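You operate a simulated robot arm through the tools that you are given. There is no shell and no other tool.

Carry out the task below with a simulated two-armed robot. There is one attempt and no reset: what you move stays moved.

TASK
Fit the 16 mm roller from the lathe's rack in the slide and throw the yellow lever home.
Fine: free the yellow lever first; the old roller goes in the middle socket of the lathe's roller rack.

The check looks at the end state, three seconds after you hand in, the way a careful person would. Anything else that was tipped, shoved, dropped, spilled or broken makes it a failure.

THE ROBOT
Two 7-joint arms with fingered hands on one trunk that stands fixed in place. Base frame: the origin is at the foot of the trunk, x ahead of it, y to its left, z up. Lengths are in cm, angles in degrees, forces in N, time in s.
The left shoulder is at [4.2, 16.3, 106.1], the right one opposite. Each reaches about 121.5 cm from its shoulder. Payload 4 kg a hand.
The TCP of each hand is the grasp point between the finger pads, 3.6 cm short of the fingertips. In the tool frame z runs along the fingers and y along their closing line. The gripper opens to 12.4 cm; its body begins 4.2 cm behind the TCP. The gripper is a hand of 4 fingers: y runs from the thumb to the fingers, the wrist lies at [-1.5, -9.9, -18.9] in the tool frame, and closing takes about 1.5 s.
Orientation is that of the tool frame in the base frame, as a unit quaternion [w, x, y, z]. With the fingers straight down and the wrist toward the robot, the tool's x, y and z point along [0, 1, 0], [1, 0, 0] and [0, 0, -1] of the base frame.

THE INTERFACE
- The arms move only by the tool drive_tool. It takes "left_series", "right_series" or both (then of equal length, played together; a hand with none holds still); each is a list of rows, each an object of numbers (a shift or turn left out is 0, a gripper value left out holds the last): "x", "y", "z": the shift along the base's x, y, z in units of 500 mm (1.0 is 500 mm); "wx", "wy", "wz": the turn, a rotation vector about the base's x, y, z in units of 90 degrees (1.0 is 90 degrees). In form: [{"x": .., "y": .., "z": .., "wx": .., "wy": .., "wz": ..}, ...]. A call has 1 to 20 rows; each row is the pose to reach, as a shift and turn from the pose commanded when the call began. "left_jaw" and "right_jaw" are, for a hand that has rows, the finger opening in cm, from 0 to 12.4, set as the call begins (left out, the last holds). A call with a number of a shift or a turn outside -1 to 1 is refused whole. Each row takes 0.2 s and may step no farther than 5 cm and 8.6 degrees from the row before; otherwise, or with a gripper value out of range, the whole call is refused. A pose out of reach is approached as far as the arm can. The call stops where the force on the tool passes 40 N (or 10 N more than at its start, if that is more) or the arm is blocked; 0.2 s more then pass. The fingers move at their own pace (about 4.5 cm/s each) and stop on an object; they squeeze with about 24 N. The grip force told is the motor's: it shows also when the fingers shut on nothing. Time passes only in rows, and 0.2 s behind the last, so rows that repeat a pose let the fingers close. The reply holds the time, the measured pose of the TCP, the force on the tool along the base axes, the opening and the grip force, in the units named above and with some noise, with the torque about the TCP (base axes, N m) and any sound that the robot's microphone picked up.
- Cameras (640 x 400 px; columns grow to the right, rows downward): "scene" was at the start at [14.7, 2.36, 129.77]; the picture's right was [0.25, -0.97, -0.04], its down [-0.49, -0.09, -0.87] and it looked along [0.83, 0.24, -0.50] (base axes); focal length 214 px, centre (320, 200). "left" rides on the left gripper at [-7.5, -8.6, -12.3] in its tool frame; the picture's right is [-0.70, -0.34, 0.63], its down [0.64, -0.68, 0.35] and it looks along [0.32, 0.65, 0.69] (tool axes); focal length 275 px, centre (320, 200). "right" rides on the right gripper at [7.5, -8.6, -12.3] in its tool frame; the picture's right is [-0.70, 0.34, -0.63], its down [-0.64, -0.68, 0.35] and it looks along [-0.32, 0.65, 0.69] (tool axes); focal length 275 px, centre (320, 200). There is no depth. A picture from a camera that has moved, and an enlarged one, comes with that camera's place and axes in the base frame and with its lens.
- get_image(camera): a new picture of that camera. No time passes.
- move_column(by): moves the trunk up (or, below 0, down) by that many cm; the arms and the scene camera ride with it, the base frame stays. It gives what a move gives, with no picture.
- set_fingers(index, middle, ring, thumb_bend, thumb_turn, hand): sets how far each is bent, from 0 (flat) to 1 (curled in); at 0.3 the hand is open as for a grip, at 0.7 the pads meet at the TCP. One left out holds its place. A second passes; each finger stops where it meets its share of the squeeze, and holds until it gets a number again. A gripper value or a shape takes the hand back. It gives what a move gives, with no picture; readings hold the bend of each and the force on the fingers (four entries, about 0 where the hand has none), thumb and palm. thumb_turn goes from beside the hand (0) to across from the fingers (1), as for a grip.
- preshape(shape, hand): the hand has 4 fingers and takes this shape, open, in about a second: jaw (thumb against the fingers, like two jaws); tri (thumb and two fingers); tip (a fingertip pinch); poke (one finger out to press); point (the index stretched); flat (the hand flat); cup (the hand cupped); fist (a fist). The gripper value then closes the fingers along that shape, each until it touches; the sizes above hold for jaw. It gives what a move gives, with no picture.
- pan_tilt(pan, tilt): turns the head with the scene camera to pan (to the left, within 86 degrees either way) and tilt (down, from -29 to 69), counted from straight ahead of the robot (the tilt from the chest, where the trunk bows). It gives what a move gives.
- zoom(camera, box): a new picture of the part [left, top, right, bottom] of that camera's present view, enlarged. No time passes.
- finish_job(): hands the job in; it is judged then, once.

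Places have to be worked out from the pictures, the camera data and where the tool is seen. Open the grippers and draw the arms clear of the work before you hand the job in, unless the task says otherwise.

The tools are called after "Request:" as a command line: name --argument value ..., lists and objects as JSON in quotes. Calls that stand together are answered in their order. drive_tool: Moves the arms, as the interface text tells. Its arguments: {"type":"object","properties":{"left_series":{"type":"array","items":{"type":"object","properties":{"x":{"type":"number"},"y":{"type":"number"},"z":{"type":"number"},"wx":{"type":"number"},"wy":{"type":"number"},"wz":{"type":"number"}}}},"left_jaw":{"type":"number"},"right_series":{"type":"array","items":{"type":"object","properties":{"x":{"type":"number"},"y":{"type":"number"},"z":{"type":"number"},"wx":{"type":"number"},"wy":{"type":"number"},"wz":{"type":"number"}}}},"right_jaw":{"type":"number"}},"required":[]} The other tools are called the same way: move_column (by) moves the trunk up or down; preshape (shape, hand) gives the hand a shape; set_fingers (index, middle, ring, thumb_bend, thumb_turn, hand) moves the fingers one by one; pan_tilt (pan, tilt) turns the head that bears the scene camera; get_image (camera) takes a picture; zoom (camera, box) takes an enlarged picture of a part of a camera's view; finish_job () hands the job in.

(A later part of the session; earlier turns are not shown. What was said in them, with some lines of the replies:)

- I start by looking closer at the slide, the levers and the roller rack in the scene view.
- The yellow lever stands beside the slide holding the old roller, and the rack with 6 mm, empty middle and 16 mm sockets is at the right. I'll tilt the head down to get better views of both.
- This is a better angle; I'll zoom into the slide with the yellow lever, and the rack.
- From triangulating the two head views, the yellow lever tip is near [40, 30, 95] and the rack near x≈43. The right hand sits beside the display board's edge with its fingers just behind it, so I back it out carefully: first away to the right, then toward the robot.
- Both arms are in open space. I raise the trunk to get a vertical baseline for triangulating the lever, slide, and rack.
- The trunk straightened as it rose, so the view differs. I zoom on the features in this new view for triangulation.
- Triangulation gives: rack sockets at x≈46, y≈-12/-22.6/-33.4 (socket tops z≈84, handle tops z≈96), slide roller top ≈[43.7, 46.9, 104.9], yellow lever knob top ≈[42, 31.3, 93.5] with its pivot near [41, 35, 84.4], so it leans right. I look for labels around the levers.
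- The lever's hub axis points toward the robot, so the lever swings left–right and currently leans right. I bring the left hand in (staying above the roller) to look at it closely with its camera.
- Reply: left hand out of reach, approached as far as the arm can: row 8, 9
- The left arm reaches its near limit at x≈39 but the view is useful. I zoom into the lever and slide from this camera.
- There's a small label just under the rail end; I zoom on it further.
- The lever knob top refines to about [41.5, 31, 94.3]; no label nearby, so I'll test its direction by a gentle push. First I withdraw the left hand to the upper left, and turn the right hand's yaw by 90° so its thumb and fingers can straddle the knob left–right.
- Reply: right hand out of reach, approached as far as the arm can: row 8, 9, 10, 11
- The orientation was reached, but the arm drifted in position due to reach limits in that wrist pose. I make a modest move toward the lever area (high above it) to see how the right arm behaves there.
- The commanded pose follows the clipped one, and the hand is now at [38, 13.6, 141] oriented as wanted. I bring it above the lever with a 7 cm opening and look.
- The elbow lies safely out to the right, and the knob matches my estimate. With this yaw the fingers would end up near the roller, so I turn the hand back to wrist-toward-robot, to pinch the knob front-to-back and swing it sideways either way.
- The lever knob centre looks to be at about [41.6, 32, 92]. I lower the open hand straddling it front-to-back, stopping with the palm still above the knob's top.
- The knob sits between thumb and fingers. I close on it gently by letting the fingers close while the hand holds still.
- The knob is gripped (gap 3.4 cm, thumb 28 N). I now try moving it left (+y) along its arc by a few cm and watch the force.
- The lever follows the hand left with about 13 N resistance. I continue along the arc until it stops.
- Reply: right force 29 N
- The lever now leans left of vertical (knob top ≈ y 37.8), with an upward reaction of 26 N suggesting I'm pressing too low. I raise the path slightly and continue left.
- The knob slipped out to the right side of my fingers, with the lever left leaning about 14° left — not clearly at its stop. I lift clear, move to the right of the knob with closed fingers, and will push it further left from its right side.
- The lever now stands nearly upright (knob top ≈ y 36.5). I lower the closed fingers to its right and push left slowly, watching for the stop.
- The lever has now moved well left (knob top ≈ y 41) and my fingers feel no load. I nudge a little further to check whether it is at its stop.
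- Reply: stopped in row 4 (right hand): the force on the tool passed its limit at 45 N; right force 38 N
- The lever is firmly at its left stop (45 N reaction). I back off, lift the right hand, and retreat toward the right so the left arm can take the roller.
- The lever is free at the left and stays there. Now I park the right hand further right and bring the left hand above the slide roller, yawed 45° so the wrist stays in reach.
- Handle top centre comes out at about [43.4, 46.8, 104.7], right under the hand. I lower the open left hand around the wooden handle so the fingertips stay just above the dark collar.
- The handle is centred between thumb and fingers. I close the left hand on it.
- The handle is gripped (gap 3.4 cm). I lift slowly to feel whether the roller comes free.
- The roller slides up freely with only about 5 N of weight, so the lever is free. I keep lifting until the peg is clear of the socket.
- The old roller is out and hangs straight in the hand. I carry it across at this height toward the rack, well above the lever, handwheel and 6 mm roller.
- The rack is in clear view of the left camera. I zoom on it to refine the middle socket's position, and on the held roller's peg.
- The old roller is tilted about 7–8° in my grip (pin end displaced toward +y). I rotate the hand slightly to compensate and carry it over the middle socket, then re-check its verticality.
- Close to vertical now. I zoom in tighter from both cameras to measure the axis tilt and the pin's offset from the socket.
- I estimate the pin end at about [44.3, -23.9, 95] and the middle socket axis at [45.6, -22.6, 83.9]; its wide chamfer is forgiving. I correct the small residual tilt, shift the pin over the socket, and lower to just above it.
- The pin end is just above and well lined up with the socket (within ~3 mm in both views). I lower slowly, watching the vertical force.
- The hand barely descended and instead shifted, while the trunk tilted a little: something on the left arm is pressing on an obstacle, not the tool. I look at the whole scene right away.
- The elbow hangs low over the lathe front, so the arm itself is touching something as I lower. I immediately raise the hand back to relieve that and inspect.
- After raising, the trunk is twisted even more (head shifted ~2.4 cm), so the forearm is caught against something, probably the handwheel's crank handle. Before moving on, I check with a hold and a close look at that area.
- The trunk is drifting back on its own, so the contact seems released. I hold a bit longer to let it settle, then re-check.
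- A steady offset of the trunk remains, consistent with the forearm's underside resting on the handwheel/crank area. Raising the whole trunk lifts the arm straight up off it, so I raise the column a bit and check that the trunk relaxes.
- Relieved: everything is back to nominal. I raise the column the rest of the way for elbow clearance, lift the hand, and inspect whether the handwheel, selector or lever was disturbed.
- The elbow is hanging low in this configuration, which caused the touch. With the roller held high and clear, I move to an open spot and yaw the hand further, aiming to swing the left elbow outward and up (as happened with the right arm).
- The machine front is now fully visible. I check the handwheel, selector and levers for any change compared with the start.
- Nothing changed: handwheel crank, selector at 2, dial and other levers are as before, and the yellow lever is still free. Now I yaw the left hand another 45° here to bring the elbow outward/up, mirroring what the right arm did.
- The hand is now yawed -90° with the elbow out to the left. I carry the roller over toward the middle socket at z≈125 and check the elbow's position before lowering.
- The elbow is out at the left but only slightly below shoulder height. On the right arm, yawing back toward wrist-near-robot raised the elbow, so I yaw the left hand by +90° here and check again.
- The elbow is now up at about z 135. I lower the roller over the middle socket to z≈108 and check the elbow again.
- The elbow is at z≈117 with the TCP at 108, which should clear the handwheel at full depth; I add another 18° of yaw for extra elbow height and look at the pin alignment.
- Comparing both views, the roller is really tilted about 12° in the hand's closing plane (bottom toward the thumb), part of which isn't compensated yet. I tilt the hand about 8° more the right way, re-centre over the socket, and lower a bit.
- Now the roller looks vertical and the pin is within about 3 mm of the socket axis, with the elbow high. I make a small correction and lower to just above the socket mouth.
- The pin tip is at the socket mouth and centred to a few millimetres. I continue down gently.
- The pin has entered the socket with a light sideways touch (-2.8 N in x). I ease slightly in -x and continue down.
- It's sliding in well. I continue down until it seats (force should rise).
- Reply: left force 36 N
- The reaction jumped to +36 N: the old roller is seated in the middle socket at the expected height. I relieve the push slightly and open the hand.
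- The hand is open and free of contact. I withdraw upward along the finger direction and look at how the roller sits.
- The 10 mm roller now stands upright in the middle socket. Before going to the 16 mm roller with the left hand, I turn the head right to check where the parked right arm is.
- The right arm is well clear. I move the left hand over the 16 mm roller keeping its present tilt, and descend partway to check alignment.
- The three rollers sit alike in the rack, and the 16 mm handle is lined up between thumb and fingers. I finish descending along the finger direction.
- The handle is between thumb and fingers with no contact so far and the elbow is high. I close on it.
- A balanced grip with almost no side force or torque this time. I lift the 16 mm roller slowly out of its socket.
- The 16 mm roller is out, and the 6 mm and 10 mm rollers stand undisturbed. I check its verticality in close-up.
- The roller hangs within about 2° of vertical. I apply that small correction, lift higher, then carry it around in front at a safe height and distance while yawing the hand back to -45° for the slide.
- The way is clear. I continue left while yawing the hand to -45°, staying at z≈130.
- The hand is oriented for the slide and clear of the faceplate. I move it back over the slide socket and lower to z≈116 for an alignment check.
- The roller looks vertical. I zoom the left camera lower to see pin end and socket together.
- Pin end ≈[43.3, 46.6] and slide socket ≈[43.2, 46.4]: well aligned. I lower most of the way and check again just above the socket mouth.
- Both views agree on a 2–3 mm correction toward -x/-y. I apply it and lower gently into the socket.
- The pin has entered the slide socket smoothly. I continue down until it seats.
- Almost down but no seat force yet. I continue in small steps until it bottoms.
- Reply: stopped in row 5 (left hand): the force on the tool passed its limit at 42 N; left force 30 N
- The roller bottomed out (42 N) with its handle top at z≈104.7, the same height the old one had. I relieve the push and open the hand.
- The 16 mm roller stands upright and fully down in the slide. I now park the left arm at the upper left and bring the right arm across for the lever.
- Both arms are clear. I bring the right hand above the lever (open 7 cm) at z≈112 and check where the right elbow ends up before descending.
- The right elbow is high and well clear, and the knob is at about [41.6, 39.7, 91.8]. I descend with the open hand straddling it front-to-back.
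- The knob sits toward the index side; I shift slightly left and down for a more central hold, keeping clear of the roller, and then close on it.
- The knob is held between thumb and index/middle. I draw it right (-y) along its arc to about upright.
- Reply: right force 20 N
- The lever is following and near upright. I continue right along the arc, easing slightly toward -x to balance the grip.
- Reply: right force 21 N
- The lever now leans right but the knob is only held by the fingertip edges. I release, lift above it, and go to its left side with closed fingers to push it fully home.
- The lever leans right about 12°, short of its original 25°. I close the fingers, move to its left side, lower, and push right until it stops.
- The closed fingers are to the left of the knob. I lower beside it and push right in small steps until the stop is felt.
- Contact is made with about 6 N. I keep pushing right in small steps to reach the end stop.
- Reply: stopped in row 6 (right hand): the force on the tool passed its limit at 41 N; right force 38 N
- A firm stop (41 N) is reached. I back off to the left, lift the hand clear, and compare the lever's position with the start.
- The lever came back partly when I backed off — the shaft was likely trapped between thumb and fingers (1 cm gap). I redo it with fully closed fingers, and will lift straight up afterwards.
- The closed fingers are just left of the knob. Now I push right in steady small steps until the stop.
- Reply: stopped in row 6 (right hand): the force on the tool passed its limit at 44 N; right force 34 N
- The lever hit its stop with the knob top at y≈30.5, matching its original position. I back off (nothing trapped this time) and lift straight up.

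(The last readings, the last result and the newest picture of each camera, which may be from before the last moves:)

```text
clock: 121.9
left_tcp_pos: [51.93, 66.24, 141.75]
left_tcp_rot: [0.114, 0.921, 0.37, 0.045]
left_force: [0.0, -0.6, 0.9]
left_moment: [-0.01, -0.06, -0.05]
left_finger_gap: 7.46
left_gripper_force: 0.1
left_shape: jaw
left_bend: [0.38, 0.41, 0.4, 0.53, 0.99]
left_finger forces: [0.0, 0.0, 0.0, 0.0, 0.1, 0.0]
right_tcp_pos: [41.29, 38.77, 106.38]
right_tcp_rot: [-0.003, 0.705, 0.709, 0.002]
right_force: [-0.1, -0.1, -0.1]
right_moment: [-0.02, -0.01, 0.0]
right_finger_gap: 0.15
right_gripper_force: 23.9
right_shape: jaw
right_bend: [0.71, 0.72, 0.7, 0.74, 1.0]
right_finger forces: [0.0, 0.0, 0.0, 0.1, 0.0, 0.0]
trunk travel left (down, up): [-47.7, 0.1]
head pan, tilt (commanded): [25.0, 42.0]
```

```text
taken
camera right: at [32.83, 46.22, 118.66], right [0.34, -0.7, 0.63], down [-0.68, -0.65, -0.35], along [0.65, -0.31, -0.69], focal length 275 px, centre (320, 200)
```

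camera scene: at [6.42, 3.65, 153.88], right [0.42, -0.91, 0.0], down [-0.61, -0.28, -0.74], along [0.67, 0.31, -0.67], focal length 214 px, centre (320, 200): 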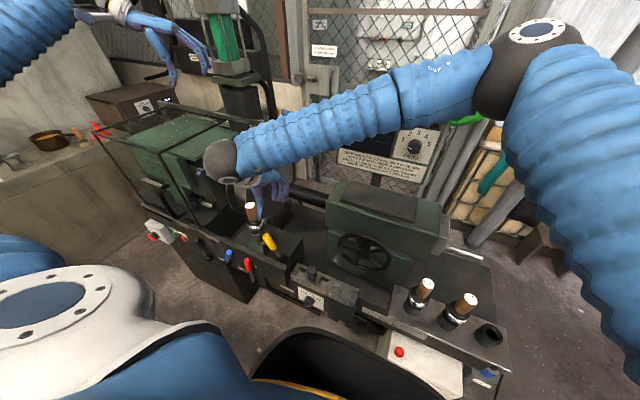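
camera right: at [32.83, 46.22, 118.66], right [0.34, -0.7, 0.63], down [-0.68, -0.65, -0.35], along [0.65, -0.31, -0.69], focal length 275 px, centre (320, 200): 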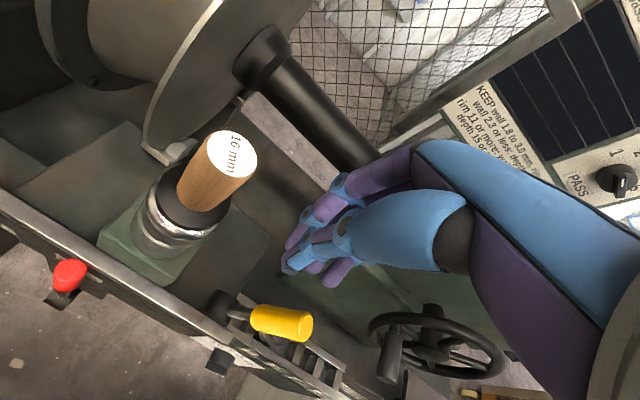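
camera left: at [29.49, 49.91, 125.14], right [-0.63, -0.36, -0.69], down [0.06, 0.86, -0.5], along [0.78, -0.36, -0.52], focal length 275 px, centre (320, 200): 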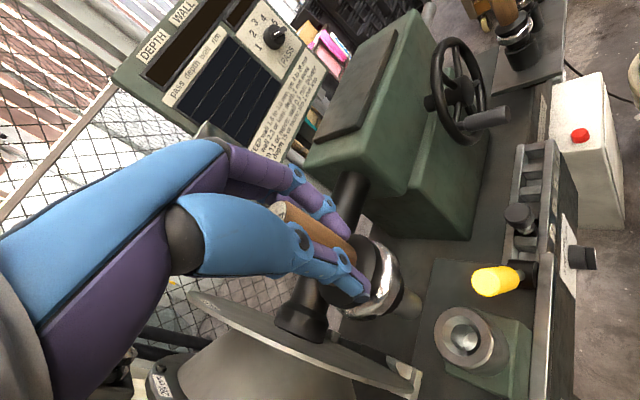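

The lever stays home (knob top y≈30.8). I now withdraw the right arm up and to the right.

Request:
drive_tool --right_series '[{"z": 0.08}, {"z": 0.16}, {"z": 0.24}, {"y": -0.04, "z": 0.32}, {"y": -0.1, "z": 0.4}, {"x": 0.02, "y": -0.17, "z": 0.46}, {"x": 0.04, "y": -0.24, "z": 0.52}, {"x": 0.06, "y": -0.32, "z": 0.56}, {"x": 0.09, "y": -0.4, "z": 0.6}, {"x": 0.12, "y": -0.48, "z": 0.62}, {"x": 0.15, "y": -0.56, "z": 0.64}, {"x": 0.18, "y": -0.64, "z": 0.64}, {"x": 0.2, "y": -0.72, "z": 0.64}, {"x": 0.22, "y": -0.8, "z": 0.64}, {"x": 0.24, "y": -0.88, "z": 0.64}, {"x": 0.25, "y": -0.96, "z": 0.64}]' --right_jaw 0

Request:
drive_tool --right_series '[{"y": -0.09}, {"y": -0.18}, {"y": -0.27}, {"y": -0.36}, {"y": -0.45}, {"y": -0.54}, {"y": -0.63}, {"y": -0.72}, {"y": -0.8}]' --right_jaw 8

Request:
get_image --camera "scene"

Request:
zoom --camera "scene" --box '[200, 180, 360, 280]'

Request:
zoom --camera "scene" --box '[330, 220, 530, 345]'

```text
clock: 125.3
left_tcp_pos: [51.95, 65.9, 141.8]
left_tcp_rot: [0.115, 0.921, 0.37, 0.045]
left_force: [0.0, -0.1, 0.6]
left_moment: [0.05, -0.01, 0.01]
left_finger_gap: 7.48
left_gripper_force: 0.1
left_shape: jaw
left_bend: [0.38, 0.41, 0.4, 0.53, 0.99]
left_finger forces: [0.0, 0.0, 0.0, 0.0, 0.0, 0.0]
right_tcp_pos: [54.07, -9.41, 138.31]
right_tcp_rot: [-0.002, 0.706, 0.708, 0.003]
right_force: [-0.3, -1.0, 0.3]
right_moment: [0.02, 0.0, -0.02]
right_finger_gap: 0.12
right_gripper_force: 23.9
right_shape: jaw
right_bend: [0.71, 0.72, 0.7, 0.74, 1.0]
right_finger forces: [0.0, 0.0, 0.0, 0.1, 0.0, 0.1]
trunk travel left (down, up): [-47.7, 0.1]
head pan, tilt (commanded): [25.0, 42.0]
```

```text
clock: 127.3
left_tcp_pos: [51.87, 66.12, 141.86]
left_tcp_rot: [0.114, 0.92, 0.372, 0.045]
left_force: [-0.3, -1.2, 0.8]
left_moment: [-0.01, 0.01, 0.0]
left_finger_gap: 7.45
left_gripper_force: 0.1
left_shape: jaw
left_bend: [0.38, 0.41, 0.4, 0.53, 0.99]
left_finger forces: [0.0, 0.0, 0.0, 0.1, 0.1, 0.0]
right_tcp_pos: [53.99, -49.28, 138.29]
right_tcp_rot: [-0.003, 0.705, 0.709, 0.001]
right_force: [-0.2, 1.6, 0.6]
right_moment: [0.0, -0.03, 0.01]
right_finger_gap: 7.97
right_gripper_force: 0.1
right_shape: jaw
right_bend: [0.36, 0.4, 0.38, 0.52, 0.99]
right_finger forces: [0.1, 0.0, 0.0, 0.0, 0.0, 0.0]
trunk travel left (down, up): [-47.7, 0.1]
head pan, tilt (commanded): [25.0, 42.0]
```

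```text
taken
camera scene: at [6.28, 3.44, 153.89], right [0.42, -0.91, 0.0], down [-0.61, -0.28, -0.74], along [0.67, 0.31, -0.67], focal length 214 px, centre (320, 200)
```

scene: 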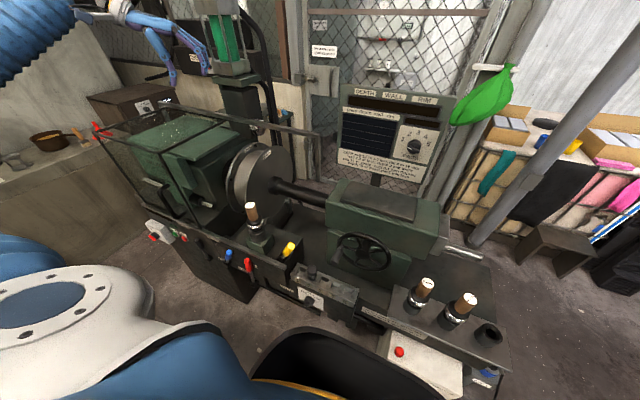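

```text
4.00 times, centred on (280, 230) of scene
camera zoom: at [6.28, 3.44, 153.89], right [0.42, -0.91, 0.0], down [-0.61, -0.28, -0.74], along [0.67, 0.31, -0.67], focal length 858 px, centre (480, 80)
```

zoom: 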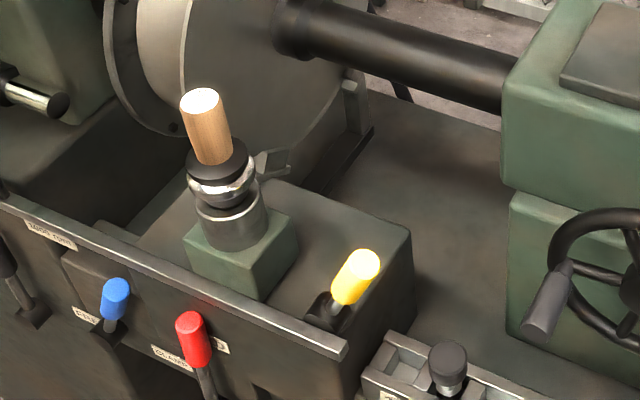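

```text
3.20 times, centred on (430, 282) of scene
camera zoom: at [6.28, 3.44, 153.89], right [0.42, -0.91, 0.0], down [-0.61, -0.28, -0.74], along [0.67, 0.31, -0.67], focal length 686 px, centre (-32, -64)
```

zoom: 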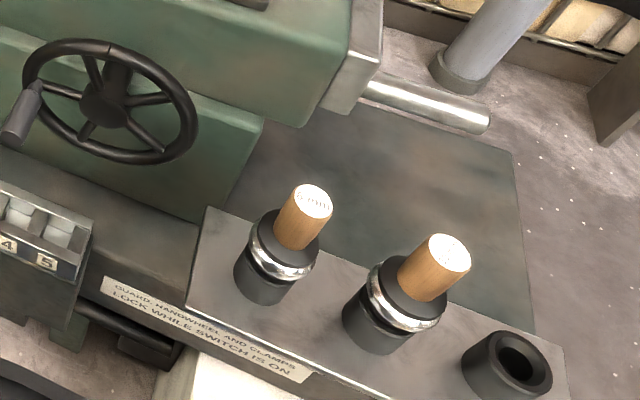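

The lever is home at its original stop, the 16 mm roller is upright in the slide, the 10 mm roller is in the middle socket, and the 6 mm and empty sockets are untouched. I open both hands fully and raise the arms a bit further clear.

Request:
drive_tool --left_series '[{"z": 0.03}, {"z": 0.06}, {"z": 0.09}, {"z": 0.1}, {"z": 0.1}, {"z": 0.1}]' --right_series '[{"z": 0.0}, {"z": 0.0}, {"z": 0.0}, {"z": 0.0}, {"z": 0.0}, {"z": 0.0}]' --left_jaw 12.4 --right_jaw 12.4

Request:
zoom --camera "scene" --box '[220, 190, 316, 250]'

Request:
zoom --camera "scene" --box '[130, 200, 370, 350]'

```text
clock: 128.7
left_tcp_pos: [51.98, 66.01, 146.84]
left_tcp_rot: [0.115, 0.921, 0.37, 0.045]
left_force: [0.5, -0.7, 0.7]
left_moment: [-0.03, 0.01, 0.04]
left_finger_gap: 12.36
left_gripper_force: 0.0
left_shape: jaw
left_bend: [0.3, 0.3, 0.3, 0.3, 0.98]
left_finger forces: [0.1, 0.1, 0.1, 0.1, 0.1, 0.0]
right_tcp_pos: [54.13, -49.01, 138.24]
right_tcp_rot: [-0.002, 0.706, 0.708, 0.002]
right_force: [0.1, -0.3, -0.4]
right_moment: [0.03, 0.01, 0.01]
right_finger_gap: 12.39
right_gripper_force: 0.0
right_shape: jaw
right_bend: [0.3, 0.3, 0.3, 0.3, 0.98]
right_finger forces: [0.0, 0.0, 0.1, 0.0, 0.0, 0.0]
trunk travel left (down, up): [-47.7, 0.1]
head pan, tilt (commanded): [25.0, 42.0]
```

```text
6.67 times, centred on (268, 220) of scene
camera zoom: at [6.4, 3.54, 153.88], right [0.42, -0.91, 0.0], down [-0.61, -0.28, -0.74], along [0.67, 0.31, -0.67], focal length 1430 px, centre (667, 67)
```

zoom: 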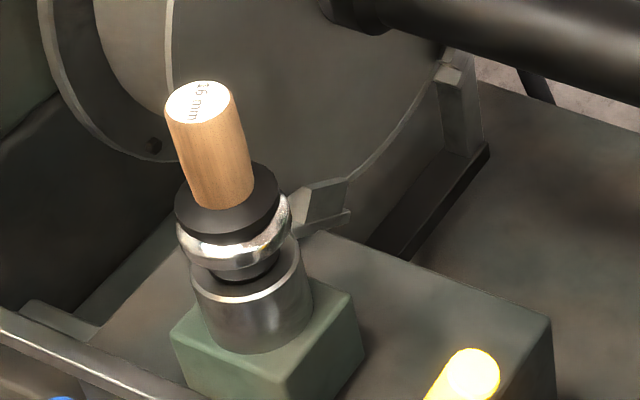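

```text
2.67 times, centred on (250, 275) of scene
camera zoom: at [6.4, 3.54, 153.88], right [0.42, -0.91, 0.0], down [-0.61, -0.28, -0.74], along [0.67, 0.31, -0.67], focal length 572 px, centre (507, 0)
```

zoom: 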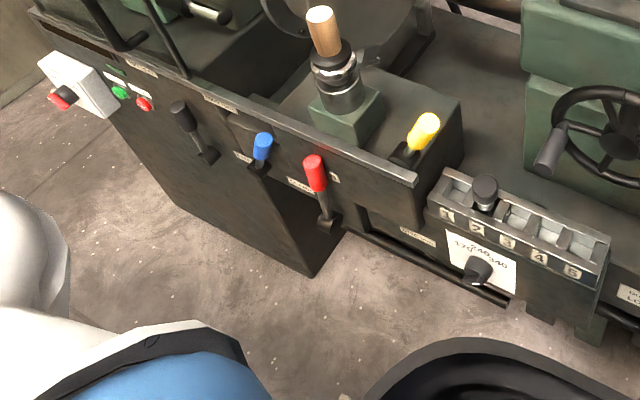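

Everything checks out: the 16 mm roller is seated in the slide, the yellow lever is home, the old 10 mm roller is in the rack's middle socket, and all the other controls are unchanged. Both hands are open and clear, so I hand the job in.

Request:
finish_job

```text
The job is handed in.
```

The job is handed in. The 16 mm roller is seated in the slide and the yellow lever is thrown home. I freed the lever first, and the old roller (marked 10 mm) is in the middle socket of the lathe's rack.

- **Roller:** it went down onto a firm stop, with its handle top at the same height the old one had (about z = 104.7 cm).
- **Lever:** my first push home slipped back when I withdrew the hand, so I pushed it again. It ended at a firm stop, back where it stood at the start.
- **Arm contact:** while I was lowering the old roller toward the rack, the left arm pressed against the front of the lathe, probably near the handwheel, and pushed the trunk about 2 cm off. I lifted clear. Comparing pictures afterwards, I saw no change in the handwheel, selector, dial or other levers.

At hand-in the 6 mm roller was still in its place, and both hands were open and clear of the work.
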